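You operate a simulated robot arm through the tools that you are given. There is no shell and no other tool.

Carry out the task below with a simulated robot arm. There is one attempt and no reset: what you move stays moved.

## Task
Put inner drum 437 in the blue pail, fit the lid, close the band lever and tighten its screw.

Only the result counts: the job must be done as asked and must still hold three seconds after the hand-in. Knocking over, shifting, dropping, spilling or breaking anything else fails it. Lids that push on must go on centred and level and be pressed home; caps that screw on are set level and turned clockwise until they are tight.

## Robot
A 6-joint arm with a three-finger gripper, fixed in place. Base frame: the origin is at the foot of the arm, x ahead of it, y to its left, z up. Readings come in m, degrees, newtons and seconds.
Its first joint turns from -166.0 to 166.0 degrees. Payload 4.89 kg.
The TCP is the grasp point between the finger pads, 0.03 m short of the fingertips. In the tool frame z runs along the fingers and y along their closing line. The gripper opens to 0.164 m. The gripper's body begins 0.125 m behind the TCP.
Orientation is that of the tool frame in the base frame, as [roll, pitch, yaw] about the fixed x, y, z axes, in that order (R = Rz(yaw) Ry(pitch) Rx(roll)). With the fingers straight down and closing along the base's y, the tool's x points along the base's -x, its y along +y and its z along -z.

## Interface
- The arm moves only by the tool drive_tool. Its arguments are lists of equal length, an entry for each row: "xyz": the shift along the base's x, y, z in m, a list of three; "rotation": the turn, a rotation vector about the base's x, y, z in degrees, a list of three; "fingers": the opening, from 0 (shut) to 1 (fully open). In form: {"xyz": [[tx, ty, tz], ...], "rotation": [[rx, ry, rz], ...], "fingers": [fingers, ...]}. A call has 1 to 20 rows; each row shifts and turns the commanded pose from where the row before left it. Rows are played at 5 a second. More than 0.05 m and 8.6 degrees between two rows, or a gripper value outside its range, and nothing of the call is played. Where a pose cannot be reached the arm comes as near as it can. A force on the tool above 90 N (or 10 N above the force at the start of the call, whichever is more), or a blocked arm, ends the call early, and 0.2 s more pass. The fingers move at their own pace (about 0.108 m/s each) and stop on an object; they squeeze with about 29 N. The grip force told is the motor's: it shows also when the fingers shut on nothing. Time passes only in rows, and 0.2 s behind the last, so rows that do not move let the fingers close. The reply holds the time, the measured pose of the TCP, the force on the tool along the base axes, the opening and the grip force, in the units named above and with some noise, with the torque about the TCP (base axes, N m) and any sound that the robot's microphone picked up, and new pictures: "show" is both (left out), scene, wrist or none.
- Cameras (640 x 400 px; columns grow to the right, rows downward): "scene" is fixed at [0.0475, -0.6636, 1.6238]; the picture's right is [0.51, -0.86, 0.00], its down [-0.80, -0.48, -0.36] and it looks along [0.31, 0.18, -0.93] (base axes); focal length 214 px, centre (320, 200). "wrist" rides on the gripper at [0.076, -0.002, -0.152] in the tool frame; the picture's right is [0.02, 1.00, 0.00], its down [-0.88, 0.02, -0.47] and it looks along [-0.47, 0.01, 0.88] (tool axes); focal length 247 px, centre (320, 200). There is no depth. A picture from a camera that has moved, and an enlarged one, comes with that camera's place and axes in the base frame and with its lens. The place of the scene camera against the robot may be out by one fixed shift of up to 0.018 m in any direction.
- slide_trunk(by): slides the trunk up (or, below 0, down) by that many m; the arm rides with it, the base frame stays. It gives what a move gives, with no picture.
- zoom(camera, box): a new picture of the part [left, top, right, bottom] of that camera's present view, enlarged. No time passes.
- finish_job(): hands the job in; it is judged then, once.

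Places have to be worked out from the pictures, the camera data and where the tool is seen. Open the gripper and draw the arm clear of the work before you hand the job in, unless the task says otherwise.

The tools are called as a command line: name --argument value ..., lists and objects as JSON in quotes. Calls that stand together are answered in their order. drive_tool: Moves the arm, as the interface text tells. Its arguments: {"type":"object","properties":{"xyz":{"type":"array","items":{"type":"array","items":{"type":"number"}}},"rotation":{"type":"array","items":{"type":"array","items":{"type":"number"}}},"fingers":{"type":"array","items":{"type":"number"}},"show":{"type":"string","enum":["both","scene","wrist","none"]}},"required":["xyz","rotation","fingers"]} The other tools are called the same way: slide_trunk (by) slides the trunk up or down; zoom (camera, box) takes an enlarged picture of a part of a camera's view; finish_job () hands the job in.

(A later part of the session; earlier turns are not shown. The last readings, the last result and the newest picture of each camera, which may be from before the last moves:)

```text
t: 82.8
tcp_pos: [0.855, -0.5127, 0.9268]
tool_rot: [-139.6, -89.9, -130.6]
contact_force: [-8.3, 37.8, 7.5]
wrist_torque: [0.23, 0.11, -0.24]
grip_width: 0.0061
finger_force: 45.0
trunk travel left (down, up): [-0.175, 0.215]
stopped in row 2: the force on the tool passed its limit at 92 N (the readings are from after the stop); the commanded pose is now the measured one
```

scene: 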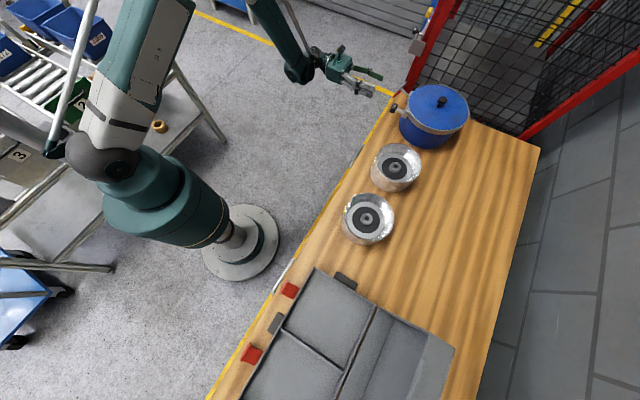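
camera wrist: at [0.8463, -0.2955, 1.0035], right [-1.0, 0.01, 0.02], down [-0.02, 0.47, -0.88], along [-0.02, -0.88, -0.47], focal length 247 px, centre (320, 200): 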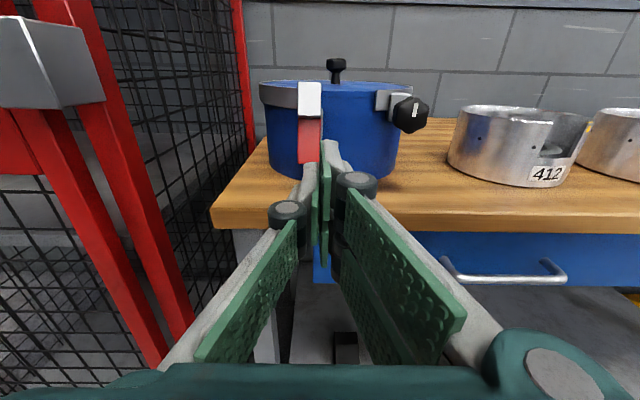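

Pushing in stops at 92 N with nothing moving (the pail stays put too). I check closely how the lid sits relative to the band, in case it's not fully home.

drive_tool --xyz '[[0, 0.02, 0], [0, 0.03, 0.0], [-0.03, 0.02, 0.02], [-0.03, 0, 0.02], [0, 0, 0]]' --rotation '[[0, 0, 0], [0, 0, 0], [0, 0, 0], [0, 0, 0], [0, 0, 0]]' --fingers '[0, 0, 0, 0, 0]'

zoom --camera "wrist" --box '[240, 80, 320, 150]'

zoom --camera "wrist" --box '[300, 80, 380, 150]'

```text
t: 84.0
tcp_pos: [0.7957, -0.4474, 0.9649]
tool_rot: [-169.6, -89.8, -100.6]
contact_force: [-0.7, -0.3, 0.5]
wrist_torque: [-0.02, -0.03, -0.02]
grip_width: 0.0001
finger_force: 45.1
trunk travel left (down, up): [-0.175, 0.215]
camera wrist: at [0.7968, -0.2944, 1.0413], right [-1.0, 0.0, 0.02], down [-0.02, 0.48, -0.88], along [-0.01, -0.88, -0.48], focal length 247 px, centre (320, 200)
```

scene: 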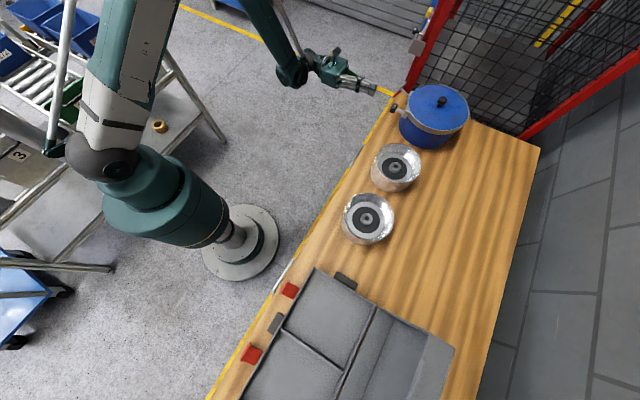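
wrist: 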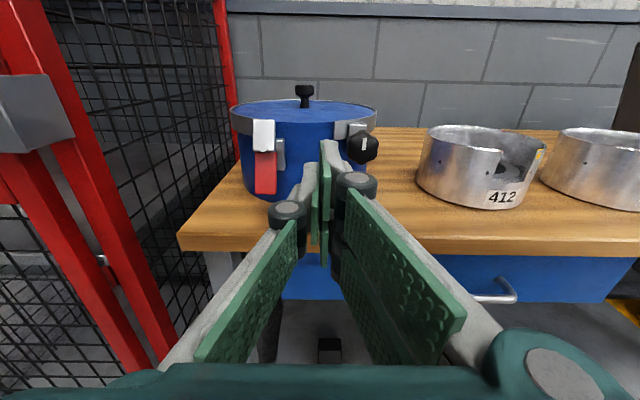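

```text
5.71 times, centred on (280, 115) of wrist
camera zoom: at [0.7968, -0.2944, 1.0413], right [-1.0, 0.0, 0.02], down [-0.02, 0.48, -0.88], along [-0.01, -0.88, -0.48], focal length 1411 px, centre (549, 686)
```

zoom: 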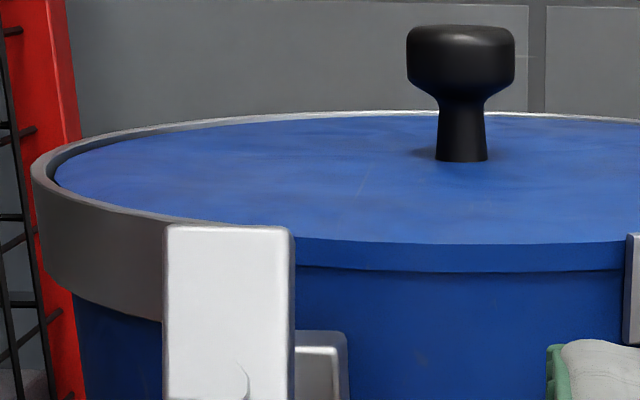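

```text
5.71 times, centred on (340, 115) of wrist
camera zoom: at [0.7968, -0.2944, 1.0413], right [-1.0, 0.0, 0.02], down [-0.02, 0.48, -0.88], along [-0.01, -0.88, -0.48], focal length 1411 px, centre (206, 686)
```

zoom: 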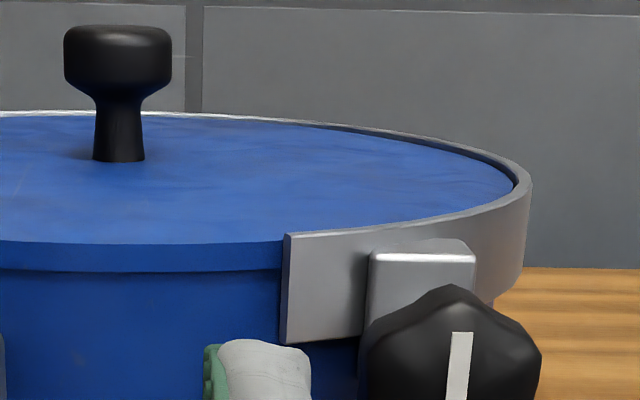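

The lid sits flush and level in the band. Next I test pressing the lever's top down (closed fingers above the grey plate).

drive_tool --xyz '[[0.02, 0, 0.03], [0.02, 0, 0.03], [0.0188, -0.03, 0.005], [0, -0.04, 0], [0, -0.034, 0], [0, 0, -0.015], [0, 0, 0]]' --rotation '[[0, 0, 0], [0, 0, 0], [0, 0, 0], [0, 0, 0], [0, 0, 0], [0, 0, 0], [0, 0, 0]]' --fingers '[0, 0, 0, 0, 0, 0, 0]'

zoom --camera "wrist" --box '[260, 80, 400, 220]'

zoom --camera "scene" --box '[365, 60, 445, 125]'

```text
t: 85.5
tcp_pos: [0.8546, -0.5484, 1.0207]
tool_rot: [-25.0, -89.8, 114.9]
contact_force: [25.6, -2.8, 72.9]
wrist_torque: [-1.14, -0.62, 0.27]
grip_width: 0.0
finger_force: 44.9
trunk travel left (down, up): [-0.175, 0.215]
camera wrist: at [0.8555, -0.3957, 1.0965], right [-1.0, 0.0, 0.02], down [-0.02, 0.47, -0.88], along [-0.01, -0.88, -0.47], focal length 247 px, centre (320, 200)
```

scene: 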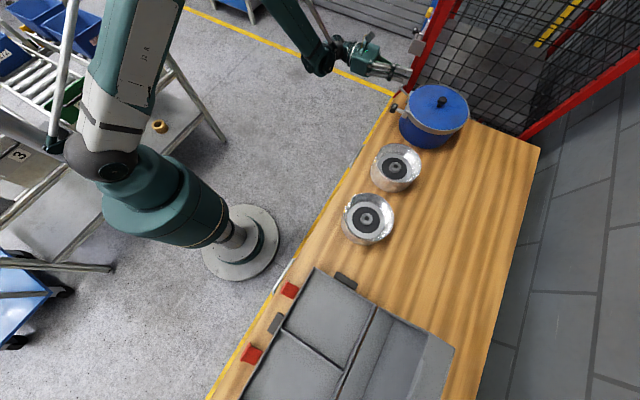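
wrist: 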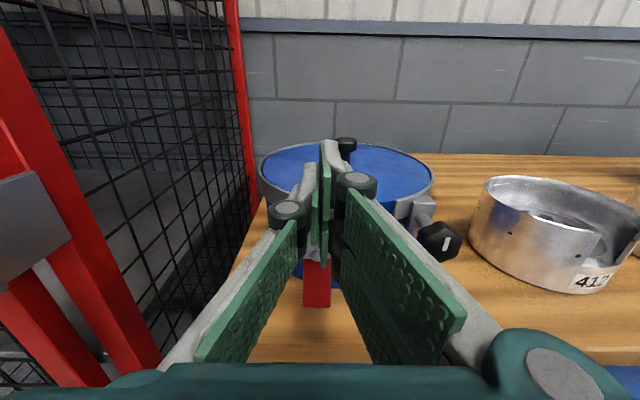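

```text
2.86 times, centred on (330, 150) of wrist
camera zoom: at [0.8555, -0.3957, 1.0965], right [-1.0, 0.0, 0.02], down [-0.02, 0.47, -0.88], along [-0.01, -0.88, -0.47], focal length 706 px, centre (291, 343)
```

zoom: 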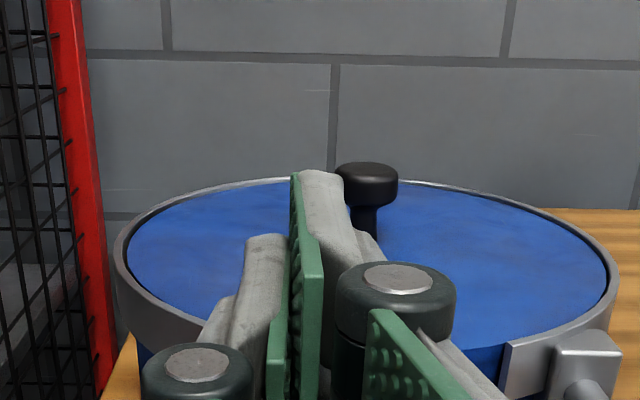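

```text
6.15 times, centred on (405, 92) of scene
camera zoom: at [0.0475, -0.6636, 1.6238], right [0.51, -0.86, 0.0], down [-0.8, -0.48, -0.36], along [0.31, 0.18, -0.93], focal length 1320 px, centre (-203, 862)
```

zoom: 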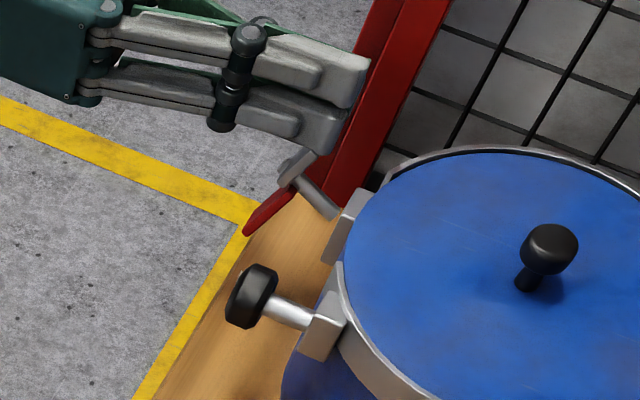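

Pressing down is rigid as well (73 N). Next I test pushing the grey upper plate inward, which would swing the red handle outward/up.

drive_tool --xyz '[[0, 0, 0.01], [0, 0.03, 0.0], [0, 0.025, 0], [0, 0, -0.02], [0, 0, -0.015], [0, -0.01, 0], [0, -0.005, 0]]' --rotation '[[0, 0, 0], [0, 0, 0], [0, 0, 0], [0, 0, 0], [0, 0, 0], [0, 0, 0], [0, 0, 0]]' --fingers '[0, 0, 0, 0, 0, 0, 0]' --show "none"

drive_tool --xyz '[[0, -0.006, 0], [0, -0.005, 0], [0, -0.003, 0], [0, -0.003, 0], [0, -0.003, 0], [0, 0, 0]]' --rotation '[[0, 0, 0], [0, 0, 0], [0, 0, 0], [0, 0, 0], [0, 0, 0], [0, 0, 0]]' --fingers '[0, 0, 0, 0, 0, 0]' --show "wrist"

zoom --camera "wrist" --box '[260, 80, 400, 220]'

```text
t: 87.2
tcp_pos: [0.8552, -0.5104, 0.9909]
tool_rot: [-169.4, -89.8, -100.7]
contact_force: [-0.6, -0.6, 0.0]
wrist_torque: [0.0, 0.0, 0.0]
grip_width: 0.0
finger_force: 44.8
trunk travel left (down, up): [-0.175, 0.215]
```

```text
t: 88.5
tcp_pos: [0.8546, -0.5296, 0.9928]
tool_rot: [-163.2, -89.8, -107.0]
contact_force: [1.5, 8.1, 5.0]
wrist_torque: [0.08, -0.02, -0.05]
grip_width: 0.0061
finger_force: 44.8
trunk travel left (down, up): [-0.175, 0.215]
camera wrist: at [0.8551, -0.3772, 1.0676], right [-1.0, 0.0, 0.02], down [-0.02, 0.48, -0.88], along [-0.01, -0.88, -0.48], focal length 247 px, centre (320, 200)
```

wrist: 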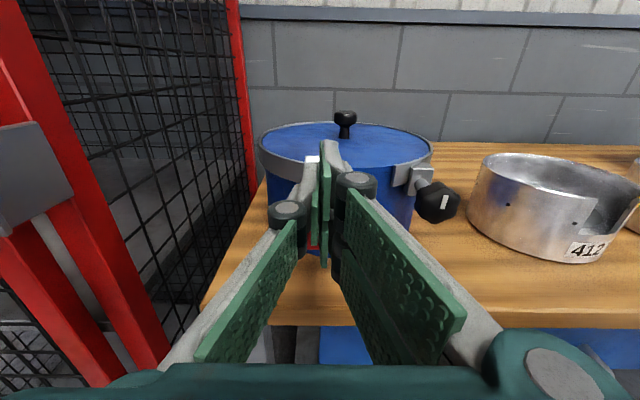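

```text
2.86 times, centred on (330, 150) of wrist
camera zoom: at [0.8551, -0.3772, 1.0676], right [-1.0, 0.0, 0.02], down [-0.02, 0.48, -0.88], along [-0.01, -0.88, -0.48], focal length 706 px, centre (291, 343)
```

zoom: 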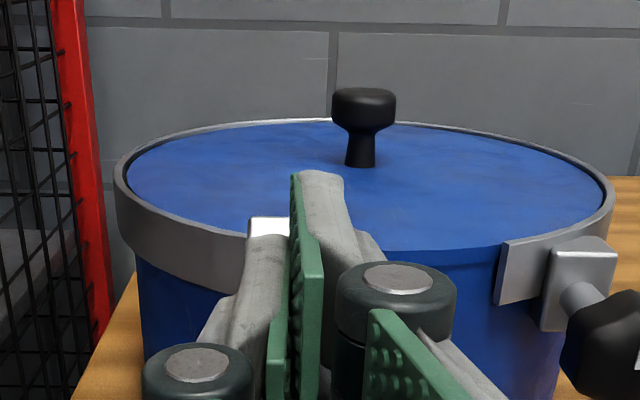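

Contact just starting (8 N). I keep pushing in small steps.

drive_tool --xyz '[[0, -0.003, 0], [0, 0, 0]]' --rotation '[[0, 0, 0], [0, 0, 0]]' --fingers '[0, 0]' --show "none"

drive_tool --xyz '[[0, -0.002, 0], [0, 0, 0]]' --rotation '[[0, 0, 0], [0, 0, 0]]' --fingers '[0, 0]' --show "none"

```text
t: 89.2
tcp_pos: [0.8551, -0.5306, 0.9922]
tool_rot: [-133.1, -90.0, -137.0]
contact_force: [0.3, 31.0, 18.9]
wrist_torque: [0.32, 0.1, -0.07]
grip_width: 0.0061
finger_force: 45.1
trunk travel left (down, up): [-0.175, 0.215]
```

```text
t: 89.8
tcp_pos: [0.8535, -0.5315, 0.9949]
tool_rot: [-74.8, -89.9, 164.7]
contact_force: [3.1, 53.2, 32.2]
wrist_torque: [0.59, 0.05, -0.05]
grip_width: 0.0061
finger_force: 44.8
trunk travel left (down, up): [-0.175, 0.215]
```

Also rigid. I back off and push the red tip sideways with more leverage, first from the +x side toward -x.

drive_tool --xyz '[[0, 0.02, 0], [0, 0.03, 0], [0.02, 0, -0.03], [0.012, 0, -0.04], [0, -0.02, 0], [0, -0.03, 0], [0, -0.004, 0]]' --rotation '[[0, 0, 0], [0, 0, 0], [0, 0, 0], [0, 0, 0], [0, 0, 0], [0, 0, 0], [0, 0, 0]]' --fingers '[0, 0, 0, 0, 0, 0, 0]' --show "wrist"

drive_tool --xyz '[[-0.005, 0, 0], [-0.003, 0, 0], [-0.003, 0, 0], [-0.003, 0, 0], [0, 0, 0]]' --rotation '[[0, 0, 0], [0, 0, 0], [0, 0, 0], [0, 0, 0], [0, 0, 0]]' --fingers '[0, 0, 0, 0, 0]' --show "none"

```text
t: 91.3
tcp_pos: [0.886, -0.5391, 0.9213]
tool_rot: [-171.3, -89.8, -98.8]
contact_force: [-0.4, 0.9, 0.3]
wrist_torque: [-0.04, -0.01, -0.07]
grip_width: 0.0002
finger_force: 44.8
trunk travel left (down, up): [-0.175, 0.215]
camera wrist: at [0.8879, -0.3863, 0.9969], right [-1.0, 0.0, 0.02], down [-0.02, 0.48, -0.88], along [-0.01, -0.88, -0.48], focal length 247 px, centre (320, 200)
```

wrist: 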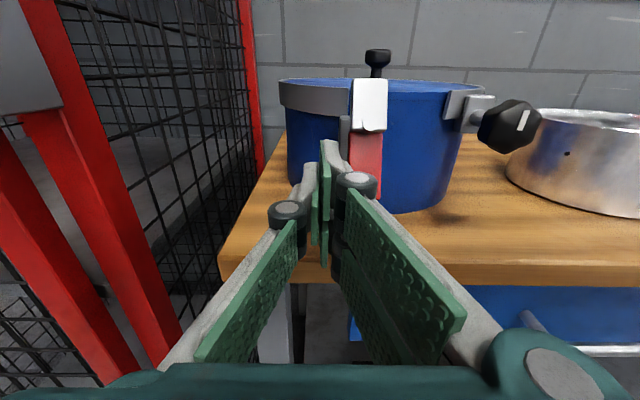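

```text
t: 92.5
tcp_pos: [0.8791, -0.5376, 0.9215]
tool_rot: [136.9, -89.9, -46.2]
contact_force: [19.7, -1.9, 1.9]
wrist_torque: [-0.24, -0.04, 0.09]
grip_width: 0.0001
finger_force: 45.3
trunk travel left (down, up): [-0.175, 0.215]
stopped in row 5: the force on the tool passed its limit at 94 N (the readings are from after the stop); the commanded pose is now the measured one
```

Sideways is rigid too (94 N). Only up/outward remains; I back off, roll the tool 90° (camera to the -x side, giving a side view) to push up from beneath the red tip.

drive_tool --xyz '[[0.005, 0, 0], [0, 0.03, 0], [0, 0.04, 0.01], [-0.01, 0.02, 0.01], [-0.01, 0, 0], [-0.01, 0, 0], [0, 0, 0], [0, 0, 0], [0, 0, 0], [0, 0, 0], [0, 0, 0], [0, 0, 0], [0, 0, 0], [0, 0, 0]]' --rotation '[[0, 0, 0], [0, 0, 0], [0, 0, 0], [0, -8.2, 0], [0, -8.2, 0], [0, -8.2, 0], [0, -8.2, 0], [0, -8.2, 0], [0, -8.2, 0], [0, -8.2, 0], [0, -8.2, 0], [0, -8.2, 0], [0, -8.2, 0], [0, -8.0, 0]]' --fingers '[0, 0, 0, 0, 0, 0, 0, 0, 0, 0, 0, 0, 0, 0]'

zoom --camera "wrist" --box '[260, 120, 420, 260]'

```text
t: 95.5
tcp_pos: [0.8515, -0.4488, 0.9416]
tool_rot: [-89.7, 0.2, -179.9]
contact_force: [0.5, 0.1, 0.4]
wrist_torque: [0.0, 0.01, -0.01]
grip_width: 0.0001
finger_force: 44.8
trunk travel left (down, up): [-0.175, 0.215]
camera wrist: at [0.7745, -0.2963, 0.9423], right [-0.02, 0.0, -1.0], down [0.88, 0.47, -0.02], along [0.47, -0.88, -0.01], focal length 247 px, centre (320, 200)
```

scene: 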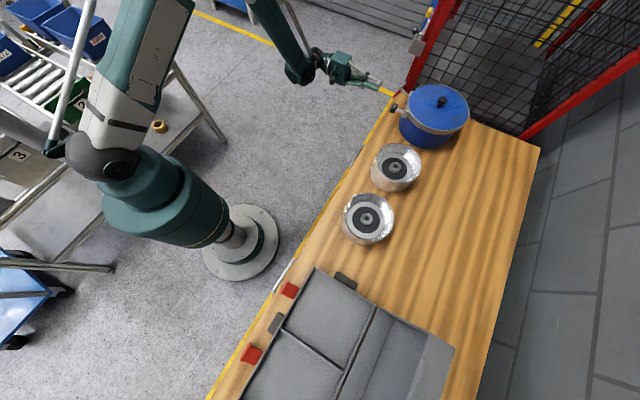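
wrist: 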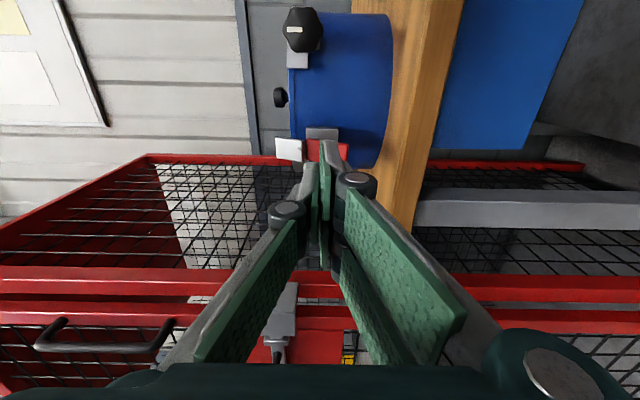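

```text
2.86 times, centred on (340, 190) of wrist
camera zoom: at [0.7745, -0.2963, 0.9423], right [-0.02, 0.0, -1.0], down [0.88, 0.47, -0.02], along [0.47, -0.88, -0.01], focal length 706 px, centre (263, 229)
```

zoom: 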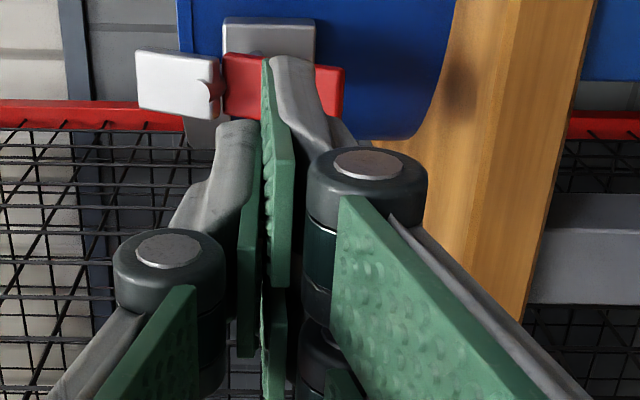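

The side view confirms the layout. I lower the tool, slide the closed tips under the red tip and push up gradually.

drive_tool --xyz '[[0.003, 0, -0.02], [0, 0, -0.02], [0, 0, -0.008], [0, -0.03, 0], [0, -0.03, 0], [0, -0.025, 0], [0, 0, 0]]' --rotation '[[0, 0, 0], [0, 0, 0], [0, 0, 0], [0, 0, 0], [0, 0, 0], [0, 0, 0], [0, 0, 0]]' --fingers '[0, 0, 0, 0, 0, 0, 0]'

zoom --camera "wrist" --box '[260, 80, 420, 220]'

```text
t: 97.1
tcp_pos: [0.8542, -0.5344, 0.8939]
tool_rot: [-89.7, -0.1, -180.0]
contact_force: [1.0, 0.4, 0.3]
wrist_torque: [0.02, -0.02, 0.0]
grip_width: 0.0
finger_force: 44.8
trunk travel left (down, up): [-0.175, 0.215]
camera wrist: at [0.7764, -0.3819, 0.8945], right [-0.02, 0.0, -1.0], down [0.88, 0.47, -0.02], along [0.47, -0.88, -0.01], focal length 247 px, centre (320, 200)
```

scene: 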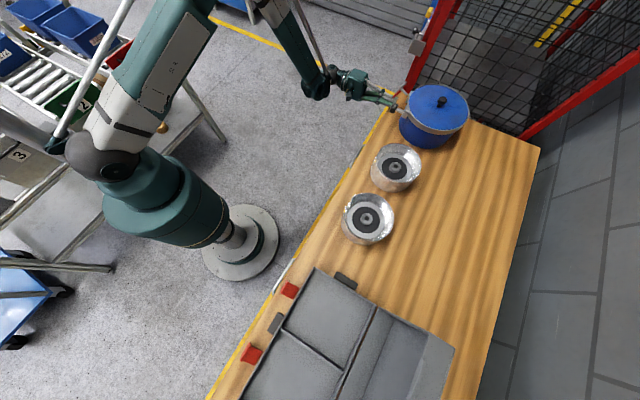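
wrist: 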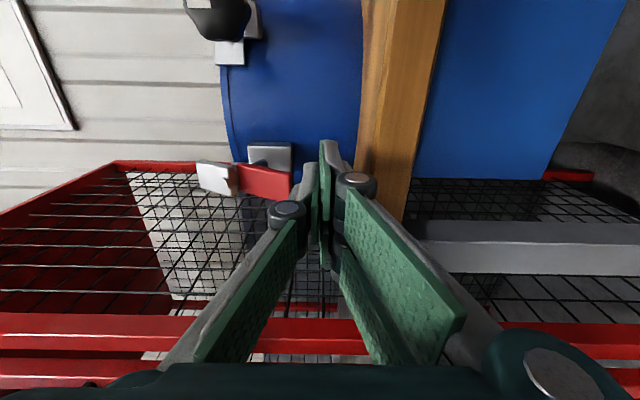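

```text
2.86 times, centred on (340, 150) of wrist
camera zoom: at [0.7764, -0.3819, 0.8945], right [-0.02, 0.0, -1.0], down [0.88, 0.47, -0.02], along [0.47, -0.88, -0.01], focal length 706 px, centre (263, 343)
```

zoom: 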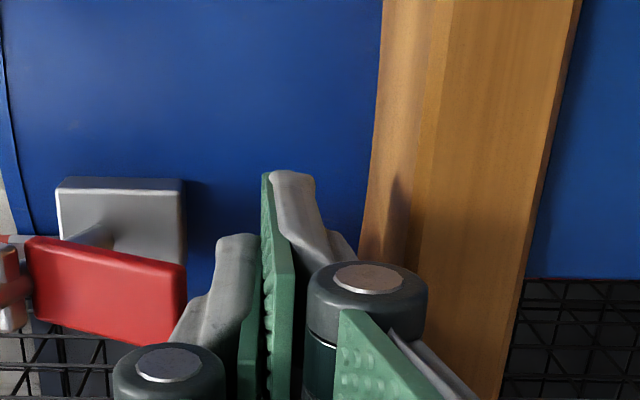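

This side view is informative; zooming on the lever joint.

zoom --camera "wrist" --box '[180, 120, 310, 220]'

zoom --camera "wrist" --box '[170, 0, 290, 90]'

```text
4.00 times, centred on (245, 170) of wrist
camera zoom: at [0.7764, -0.3819, 0.8945], right [-0.02, 0.0, -1.0], down [0.88, 0.47, -0.02], along [0.47, -0.88, -0.01], focal length 988 px, centre (620, 320)
```

zoom: 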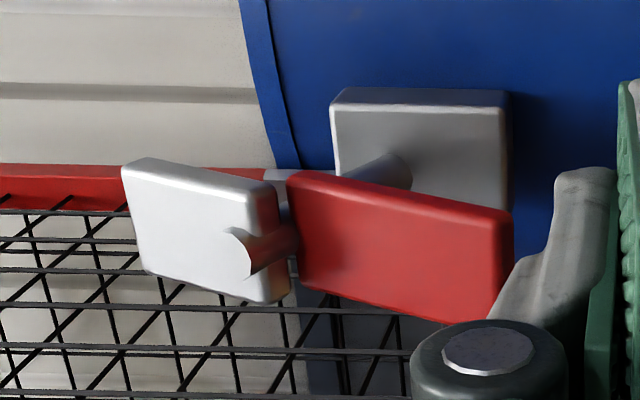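

```text
4.44 times, centred on (230, 45) of wrist
camera zoom: at [0.7764, -0.3819, 0.8945], right [-0.02, 0.0, -1.0], down [0.88, 0.47, -0.02], along [0.47, -0.88, -0.01], focal length 1098 px, centre (720, 889)
```

zoom: 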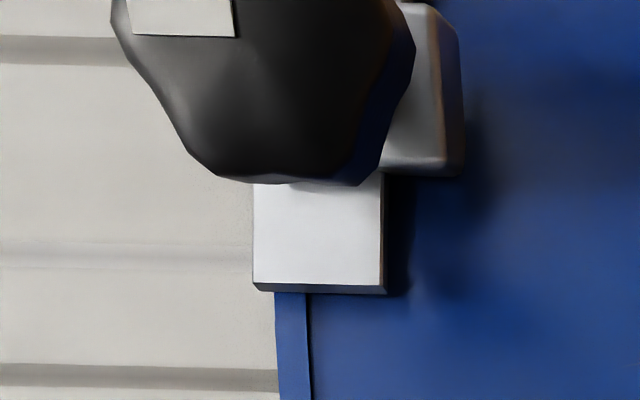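

The grey and red plates form a T-handle on a rod that tilts up out of the block, so a hinge about x at the block is plausible. I now push upward beneath the red tip, in steps.

drive_tool --xyz '[[0, 0, 0.003], [0, 0, 0.003], [0, 0, 0.003], [0, 0, 0]]' --rotation '[[0, 0, 0], [0, 0, 0], [0, 0, 0], [0, 0, 0]]' --fingers '[0, 0, 0, 0]' --show "none"

drive_tool --xyz '[[0, 0, 0.003], [0, 0, 0.003], [0, 0, 0]]' --rotation '[[0, 0, 0], [0, 0, 0], [0, 0, 0]]' --fingers '[0, 0, 0]' --show "none"

```text
t: 98.1
tcp_pos: [0.8548, -0.5345, 0.9022]
tool_rot: [-89.9, 0.0, -180.0]
contact_force: [-0.3, 2.1, -3.1]
wrist_torque: [0.01, -0.01, 0.01]
grip_width: 0.0
finger_force: 44.8
trunk travel left (down, up): [-0.175, 0.215]
```

```text
t: 98.9
tcp_pos: [0.8553, -0.5335, 0.9096]
tool_rot: [-89.7, 0.0, -179.9]
contact_force: [-0.6, 4.0, -3.5]
wrist_torque: [-0.07, 0.01, 0.02]
grip_width: 0.0
finger_force: 44.7
trunk travel left (down, up): [-0.175, 0.215]
```

The lever yields upward with only ~4 N! I look at the new state.

drive_tool --xyz '[[0, 0, 0.003], [0, 0, 0]]' --rotation '[[0, 0, 0], [0, 0, 0]]' --fingers '[0, 0]'

zoom --camera "wrist" --box '[180, 100, 340, 220]'

zoom --camera "scene" --box '[365, 60, 445, 125]'

```text
t: 99.5
tcp_pos: [0.8547, -0.5333, 0.9118]
tool_rot: [-89.7, 0.0, -180.0]
contact_force: [-1.5, 11.1, -3.7]
wrist_torque: [-0.18, -0.04, 0.0]
grip_width: 0.0002
finger_force: 44.4
trunk travel left (down, up): [-0.175, 0.215]
camera wrist: at [0.7774, -0.3809, 0.9126], right [-0.02, 0.0, -1.0], down [0.88, 0.47, -0.02], along [0.47, -0.88, -0.01], focal length 247 px, centre (320, 200)
```

scene: 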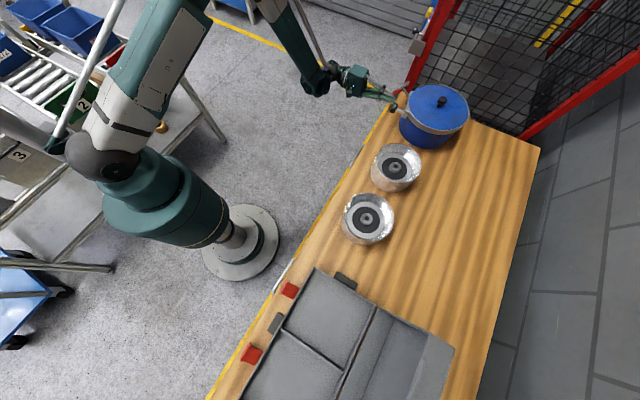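
wrist: 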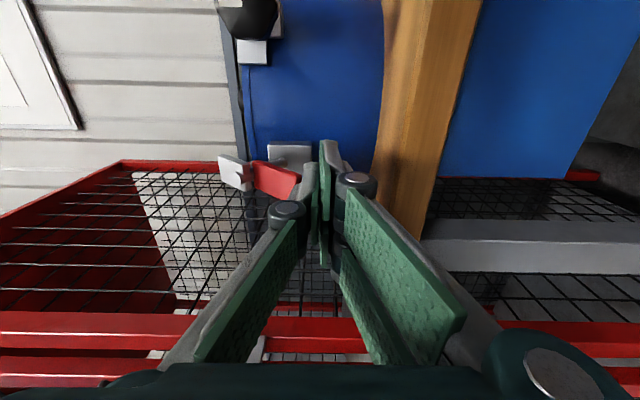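

```text
3.33 times, centred on (260, 160) of wrist
camera zoom: at [0.7774, -0.3809, 0.9126], right [-0.02, 0.0, -1.0], down [0.88, 0.47, -0.02], along [0.47, -0.88, -0.01], focal length 823 px, centre (520, 333)
```

zoom: 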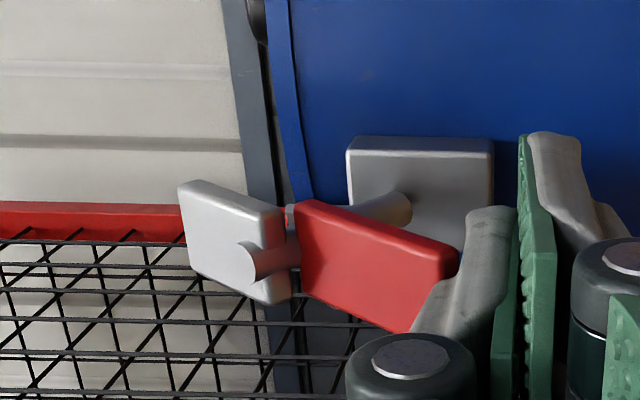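

```text
6.15 times, centred on (405, 92) of scene
camera zoom: at [0.0475, -0.6636, 1.6238], right [0.51, -0.86, 0.0], down [-0.8, -0.48, -0.36], along [0.31, 0.18, -0.93], focal length 1320 px, centre (-203, 862)
```

zoom: 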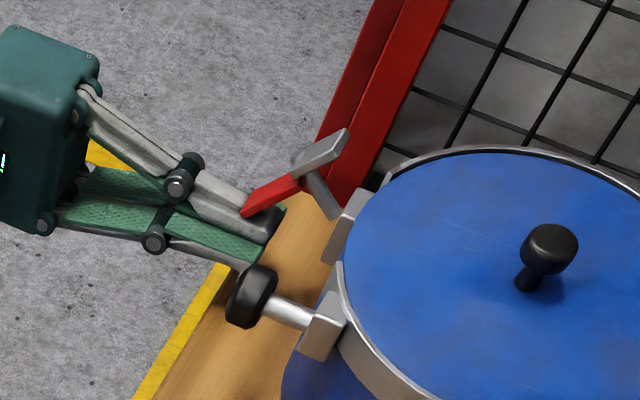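

The whole T-handle hinges about x at the block and swings outward/up. I keep pushing up, following the arc.

drive_tool --xyz '[[0, 0.001, 0.004], [0, 0.001, 0.004], [0, 0, 0.004], [0, 0, 0.004], [0, 0, 0.004], [0, 0, 0]]' --rotation '[[0, 0, 0], [0, 0, 0], [0, 0, 0], [0, 0, 0], [0, 0, 0], [0, 0, 0]]' --fingers '[0, 0, 0, 0, 0, 0]'

zoom --camera "wrist" --box '[180, 100, 340, 220]'

zoom --camera "scene" --box '[365, 60, 445, 125]'

```text
t: 100.9
tcp_pos: [0.8547, -0.5322, 0.93]
tool_rot: [-89.8, 0.0, -179.9]
contact_force: [-0.1, 2.4, -0.1]
wrist_torque: [-0.07, -0.04, 0.0]
grip_width: 0.0002
finger_force: 44.4
trunk travel left (down, up): [-0.175, 0.215]
camera wrist: at [0.7774, -0.3795, 0.9326], right [-0.02, 0.0, -1.0], down [0.88, 0.47, -0.02], along [0.47, -0.88, -0.01], focal length 247 px, centre (320, 200)
```

scene: 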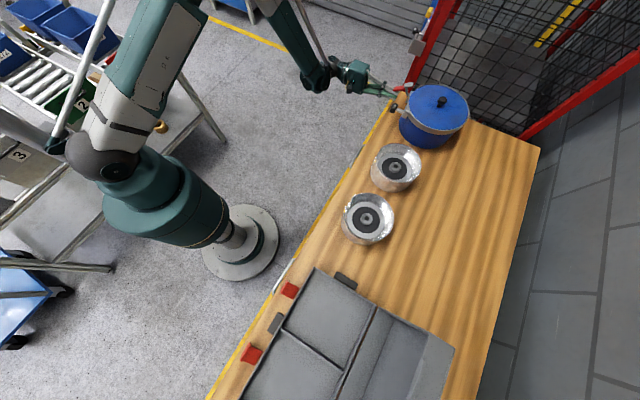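
wrist: 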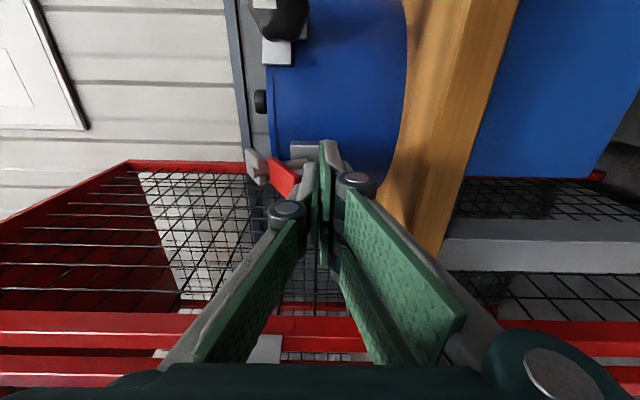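

```text
3.33 times, centred on (260, 160) of wrist
camera zoom: at [0.7774, -0.3795, 0.9326], right [-0.02, 0.0, -1.0], down [0.88, 0.47, -0.02], along [0.47, -0.88, -0.01], focal length 823 px, centre (520, 333)
```

zoom: 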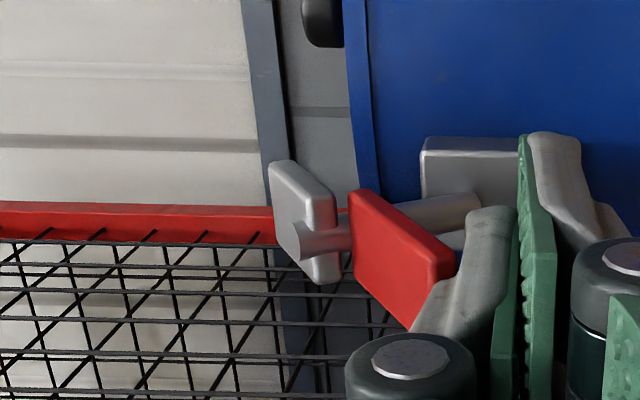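

```text
6.15 times, centred on (405, 92) of scene
camera zoom: at [0.0475, -0.6636, 1.6238], right [0.51, -0.86, 0.0], down [-0.8, -0.48, -0.36], along [0.31, 0.18, -0.93], focal length 1320 px, centre (-203, 862)
```

zoom: 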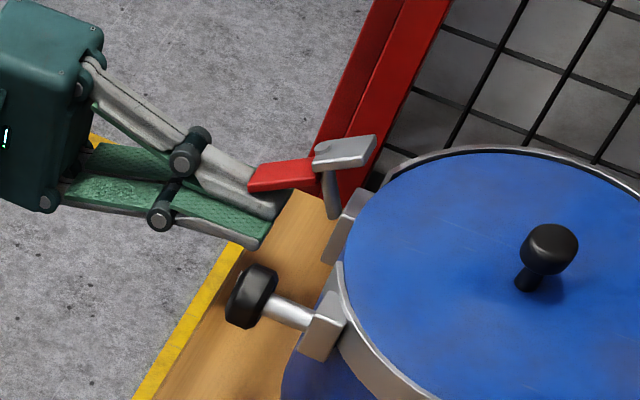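

It swings up nicely, now around 45°. I continue upward and start leaning inward.

drive_tool --xyz '[[0, 0, 0.004], [0, 0, 0.004], [0, 0, 0.004], [0, 0, 0.004], [0, 0, 0.004], [0, 0, 0]]' --rotation '[[0, 0, 0], [0, 0, 0], [0, 0, 0], [0, 0, 0], [0, 0, 0], [0, 0, 0]]' --fingers '[0, 0, 0, 0, 0, 0]'

zoom --camera "wrist" --box '[180, 100, 340, 220]'

zoom --camera "scene" --box '[365, 60, 445, 125]'

```text
t: 102.3
tcp_pos: [0.855, -0.5318, 0.9528]
tool_rot: [-89.8, 0.0, -179.9]
contact_force: [0.8, 0.4, -0.3]
wrist_torque: [-0.02, -0.03, 0.0]
grip_width: 0.0
finger_force: 44.9
trunk travel left (down, up): [-0.175, 0.215]
camera wrist: at [0.7773, -0.3792, 0.9528], right [-0.02, 0.0, -1.0], down [0.88, 0.47, -0.02], along [0.47, -0.88, -0.01], focal length 247 px, centre (320, 200)
```

scene: 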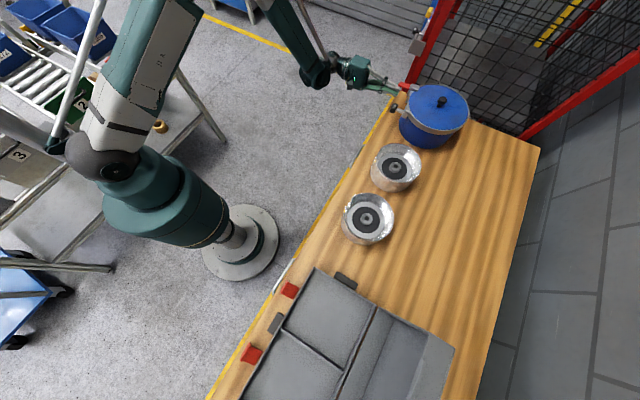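
wrist: 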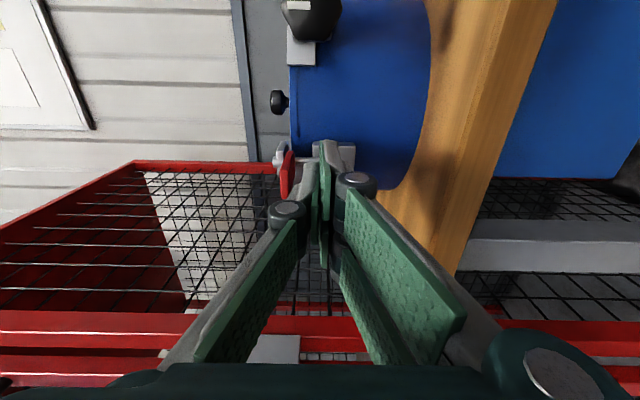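

```text
3.33 times, centred on (260, 160) of wrist
camera zoom: at [0.7773, -0.3792, 0.9528], right [-0.02, 0.0, -1.0], down [0.88, 0.47, -0.02], along [0.47, -0.88, -0.01], focal length 823 px, centre (520, 333)
```

zoom: 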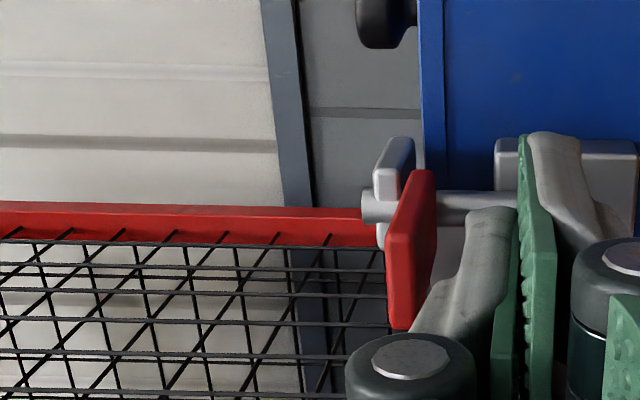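

```text
6.15 times, centred on (405, 92) of scene
camera zoom: at [0.0475, -0.6636, 1.6238], right [0.51, -0.86, 0.0], down [-0.8, -0.48, -0.36], along [0.31, 0.18, -0.93], focal length 1320 px, centre (-203, 862)
```

zoom: 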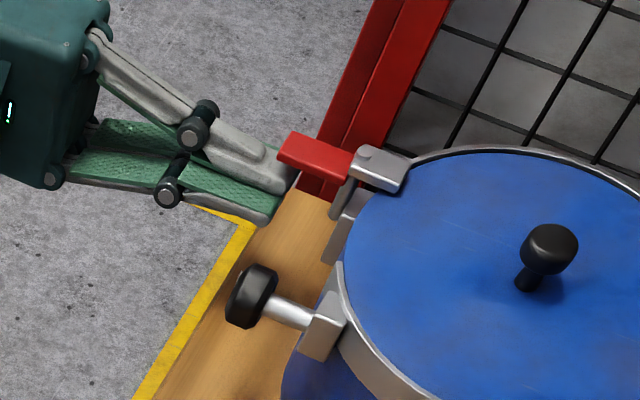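

The grey clamp now lies over the band/lid edge and the handle points outward. I push up a bit further to find the end stop.

drive_tool --xyz '[[0, 0, 0.004], [0, 0, 0.004], [0, 0, 0]]' --rotation '[[0, 0, 0], [0, 0, 0], [0, 0, 0]]' --fingers '[0, 0, 0]' --show "none"

drive_tool --xyz '[[0, 0, 0.004], [0, 0, 0.004], [0, 0, 0]]' --rotation '[[0, 0, 0], [0, 0, 0], [0, 0, 0]]' --fingers '[0, 0, 0]'

zoom --camera "wrist" --box '[180, 100, 340, 220]'

zoom --camera "scene" --box '[365, 60, 445, 125]'

```text
t: 103.1
tcp_pos: [0.8551, -0.5317, 0.96]
tool_rot: [-89.8, -0.1, -179.9]
contact_force: [-0.3, 0.5, -0.6]
wrist_torque: [0.01, 0.0, 0.02]
grip_width: 0.0
finger_force: 44.9
trunk travel left (down, up): [-0.175, 0.215]
```

```text
t: 103.9
tcp_pos: [0.855, -0.533, 0.9645]
tool_rot: [-89.9, 0.0, 180.0]
contact_force: [-15.1, 8.9, -51.1]
wrist_torque: [0.83, -0.16, -0.31]
grip_width: 0.0
finger_force: 44.9
trunk travel left (down, up): [-0.175, 0.215]
camera wrist: at [0.7776, -0.38, 0.9658], right [-0.02, 0.0, -1.0], down [0.88, 0.47, -0.02], along [0.47, -0.88, -0.01], focal length 247 px, centre (320, 200)
```

scene: 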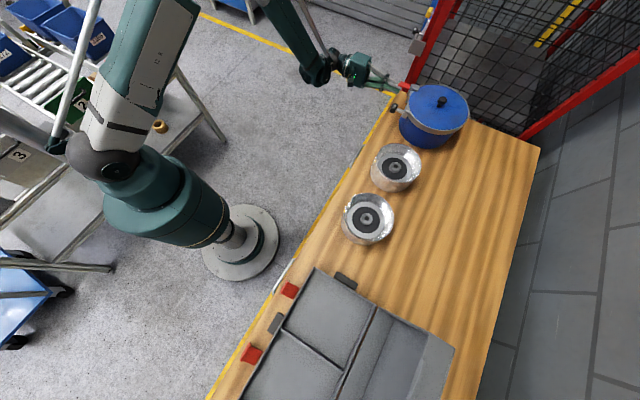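
wrist: 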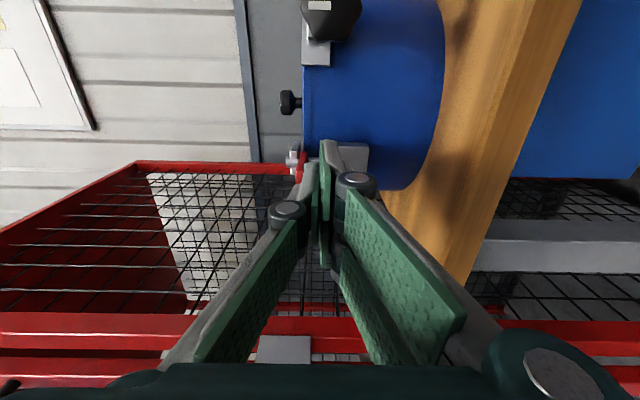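

```text
3.33 times, centred on (260, 160) of wrist
camera zoom: at [0.7776, -0.38, 0.9658], right [-0.02, 0.0, -1.0], down [0.88, 0.47, -0.02], along [0.47, -0.88, -0.01], focal length 823 px, centre (520, 333)
```

zoom: 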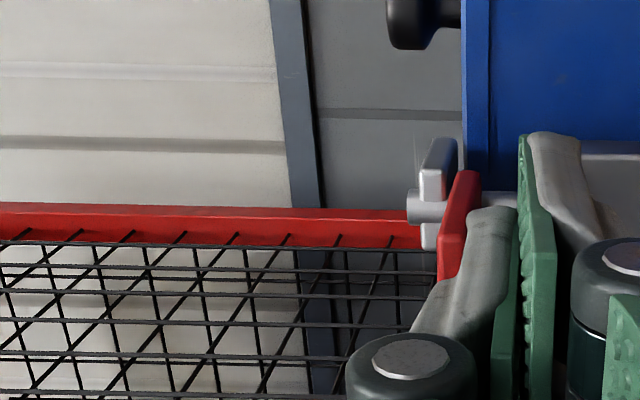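

```text
6.15 times, centred on (405, 92) of scene
camera zoom: at [0.0475, -0.6636, 1.6238], right [0.51, -0.86, 0.0], down [-0.8, -0.48, -0.36], along [0.31, 0.18, -0.93], focal length 1320 px, centre (-203, 862)
```

zoom: 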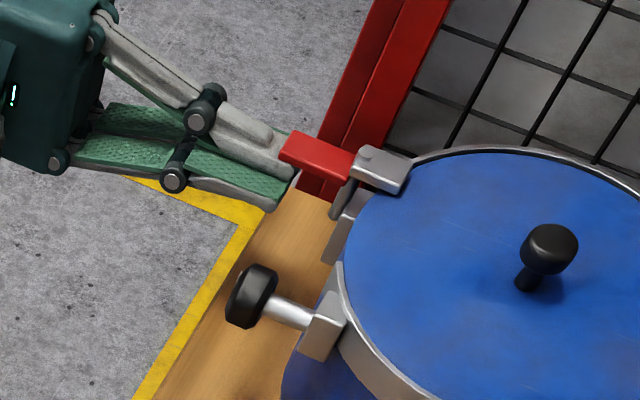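

The handle is solid at its end stop (51 N), grey clamp over the lid edge: lever closed. I back off and roll the tool upright again to line up with the screw knob.

drive_tool --xyz '[[0, 0, -0.01], [0, 0.03, 0], [0, 0.04, 0], [-0.01, 0.03, 0.01], [-0.01, 0, 0], [-0.01, 0, 0], [-0.01, 0, 0], [-0.01, 0, 0], [-0.01, 0, 0], [-0.01, 0, 0], [-0.01, 0, 0], [-0.01, 0, 0], [-0.01, 0, 0], [-0.01, 0, 0], [0, 0, 0]]' --rotation '[[0, 0, 0], [0, 0, 0], [0, 0, 0], [0, 8.2, 0], [0, 8.2, 0], [0, 8.2, 0], [0, 8.2, 0], [0, 8.2, 0], [0, 8.2, 0], [0, 8.2, 0], [0, 8.2, 0], [0, 8.2, 0], [0, 8.2, 0], [0, 8.0, 0], [0, 0, 0]]' --fingers '[0, 0, 0, 0.3, 0.4, 0.5, 0.5, 0.5, 0.5, 0.5, 0.5, 0.5, 0.5, 0.5, 0.5]'

zoom --camera "wrist" --box '[240, 80, 400, 220]'

```text
t: 107.1
tcp_pos: [0.7438, -0.4301, 0.9688]
tool_rot: [136.8, -89.9, -46.5]
contact_force: [0.0, 0.3, -0.2]
wrist_torque: [-0.06, -0.01, 0.0]
grip_width: 0.0821
finger_force: 0.1
trunk travel left (down, up): [-0.175, 0.215]
camera wrist: at [0.7451, -0.279, 1.044], right [-1.0, 0.0, 0.02], down [-0.02, 0.47, -0.88], along [-0.01, -0.88, -0.47], focal length 247 px, centre (320, 200)
```

scene: 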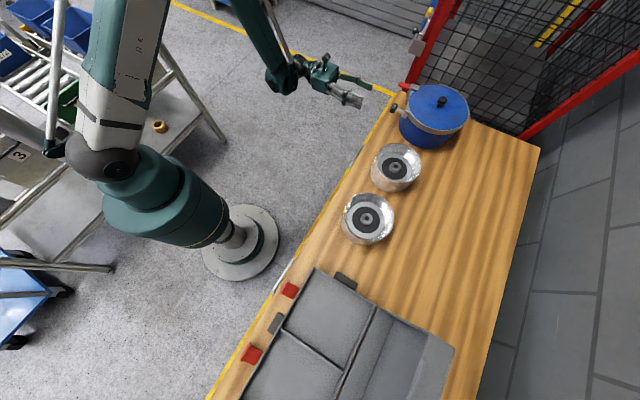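
wrist: 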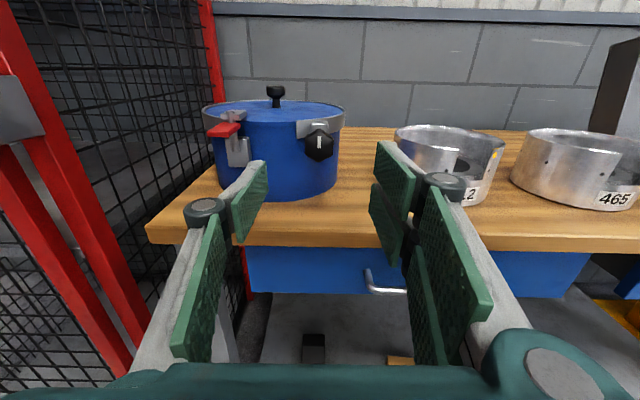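

```text
2.86 times, centred on (320, 150) of wrist
camera zoom: at [0.7451, -0.279, 1.044], right [-1.0, 0.0, 0.02], down [-0.02, 0.47, -0.88], along [-0.01, -0.88, -0.47], focal length 706 px, centre (320, 343)
```

zoom: 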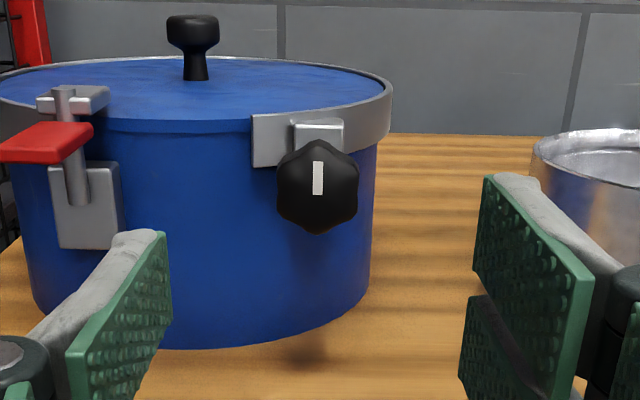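

The lever is clearly closed. The hex knob has its flats left/right at about (0.7443, z 0.966); I advance around it and close.

drive_tool --xyz '[[0.0007, -0.03, -0.0022], [0, -0.03, 0], [0, -0.03, 0], [0, -0.02, 0], [0, -0.007, 0], [0, 0, 0]]' --rotation '[[0, 0, 0], [0, 0, 0], [0, 0, 0], [0, 0, 0], [0, 0, 0], [0, 0, 0]]' --fingers '[0.4, 0.4, 0.4, 0.4, 0.4, 0.4]'

zoom --camera "wrist" --box '[240, 60, 400, 200]'

zoom --camera "scene" --box '[365, 60, 445, 125]'

```text
t: 108.5
tcp_pos: [0.7449, -0.5477, 0.9653]
tool_rot: [-175.0, -89.8, -94.7]
contact_force: [0.0, 0.1, 0.1]
wrist_torque: [0.02, 0.02, 0.0]
grip_width: 0.0656
finger_force: 0.1
trunk travel left (down, up): [-0.175, 0.215]
camera wrist: at [0.7461, -0.3962, 1.0425], right [-1.0, 0.0, 0.02], down [-0.02, 0.47, -0.88], along [-0.01, -0.88, -0.47], focal length 247 px, centre (320, 200)
```

scene: 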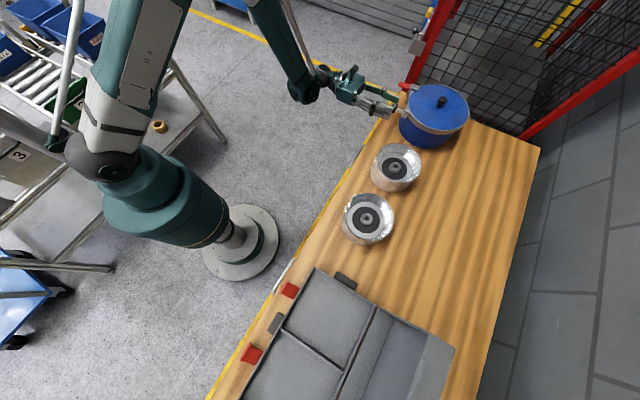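
wrist: 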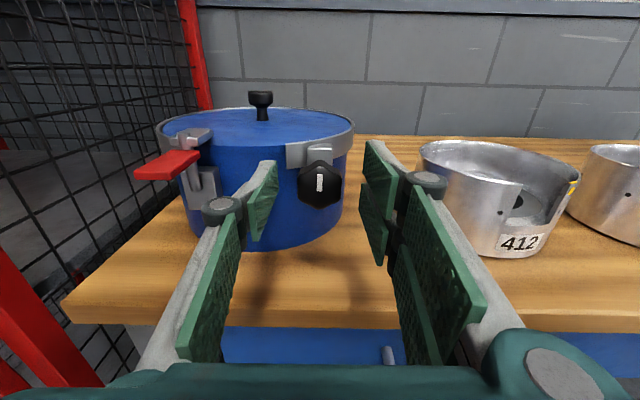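

```text
2.86 times, centred on (320, 130) of wrist
camera zoom: at [0.7461, -0.3962, 1.0425], right [-1.0, 0.0, 0.02], down [-0.02, 0.47, -0.88], along [-0.01, -0.88, -0.47], focal length 706 px, centre (320, 400)
```

zoom: 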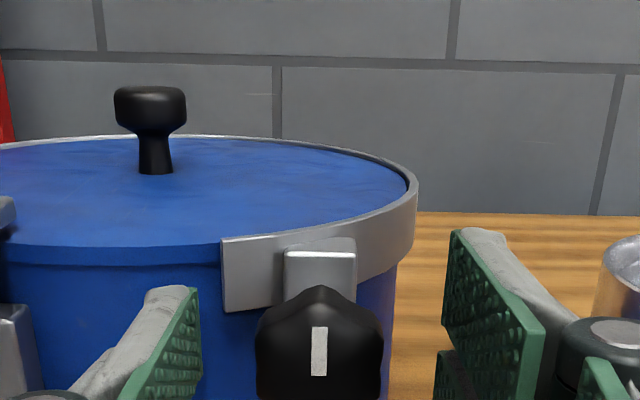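

```text
6.15 times, centred on (405, 92) of scene
camera zoom: at [0.0475, -0.6636, 1.6238], right [0.51, -0.86, 0.0], down [-0.8, -0.48, -0.36], along [0.31, 0.18, -0.93], focal length 1320 px, centre (-203, 862)
```

zoom: 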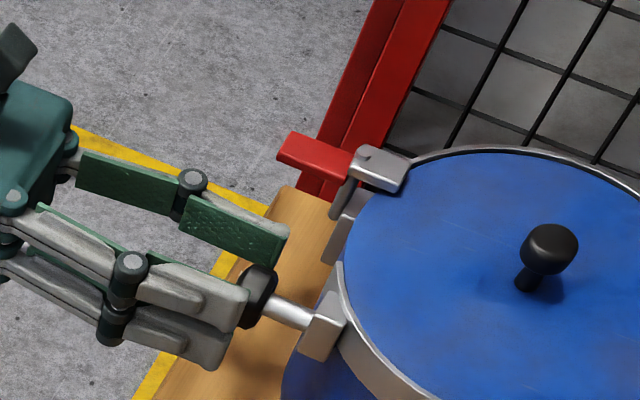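

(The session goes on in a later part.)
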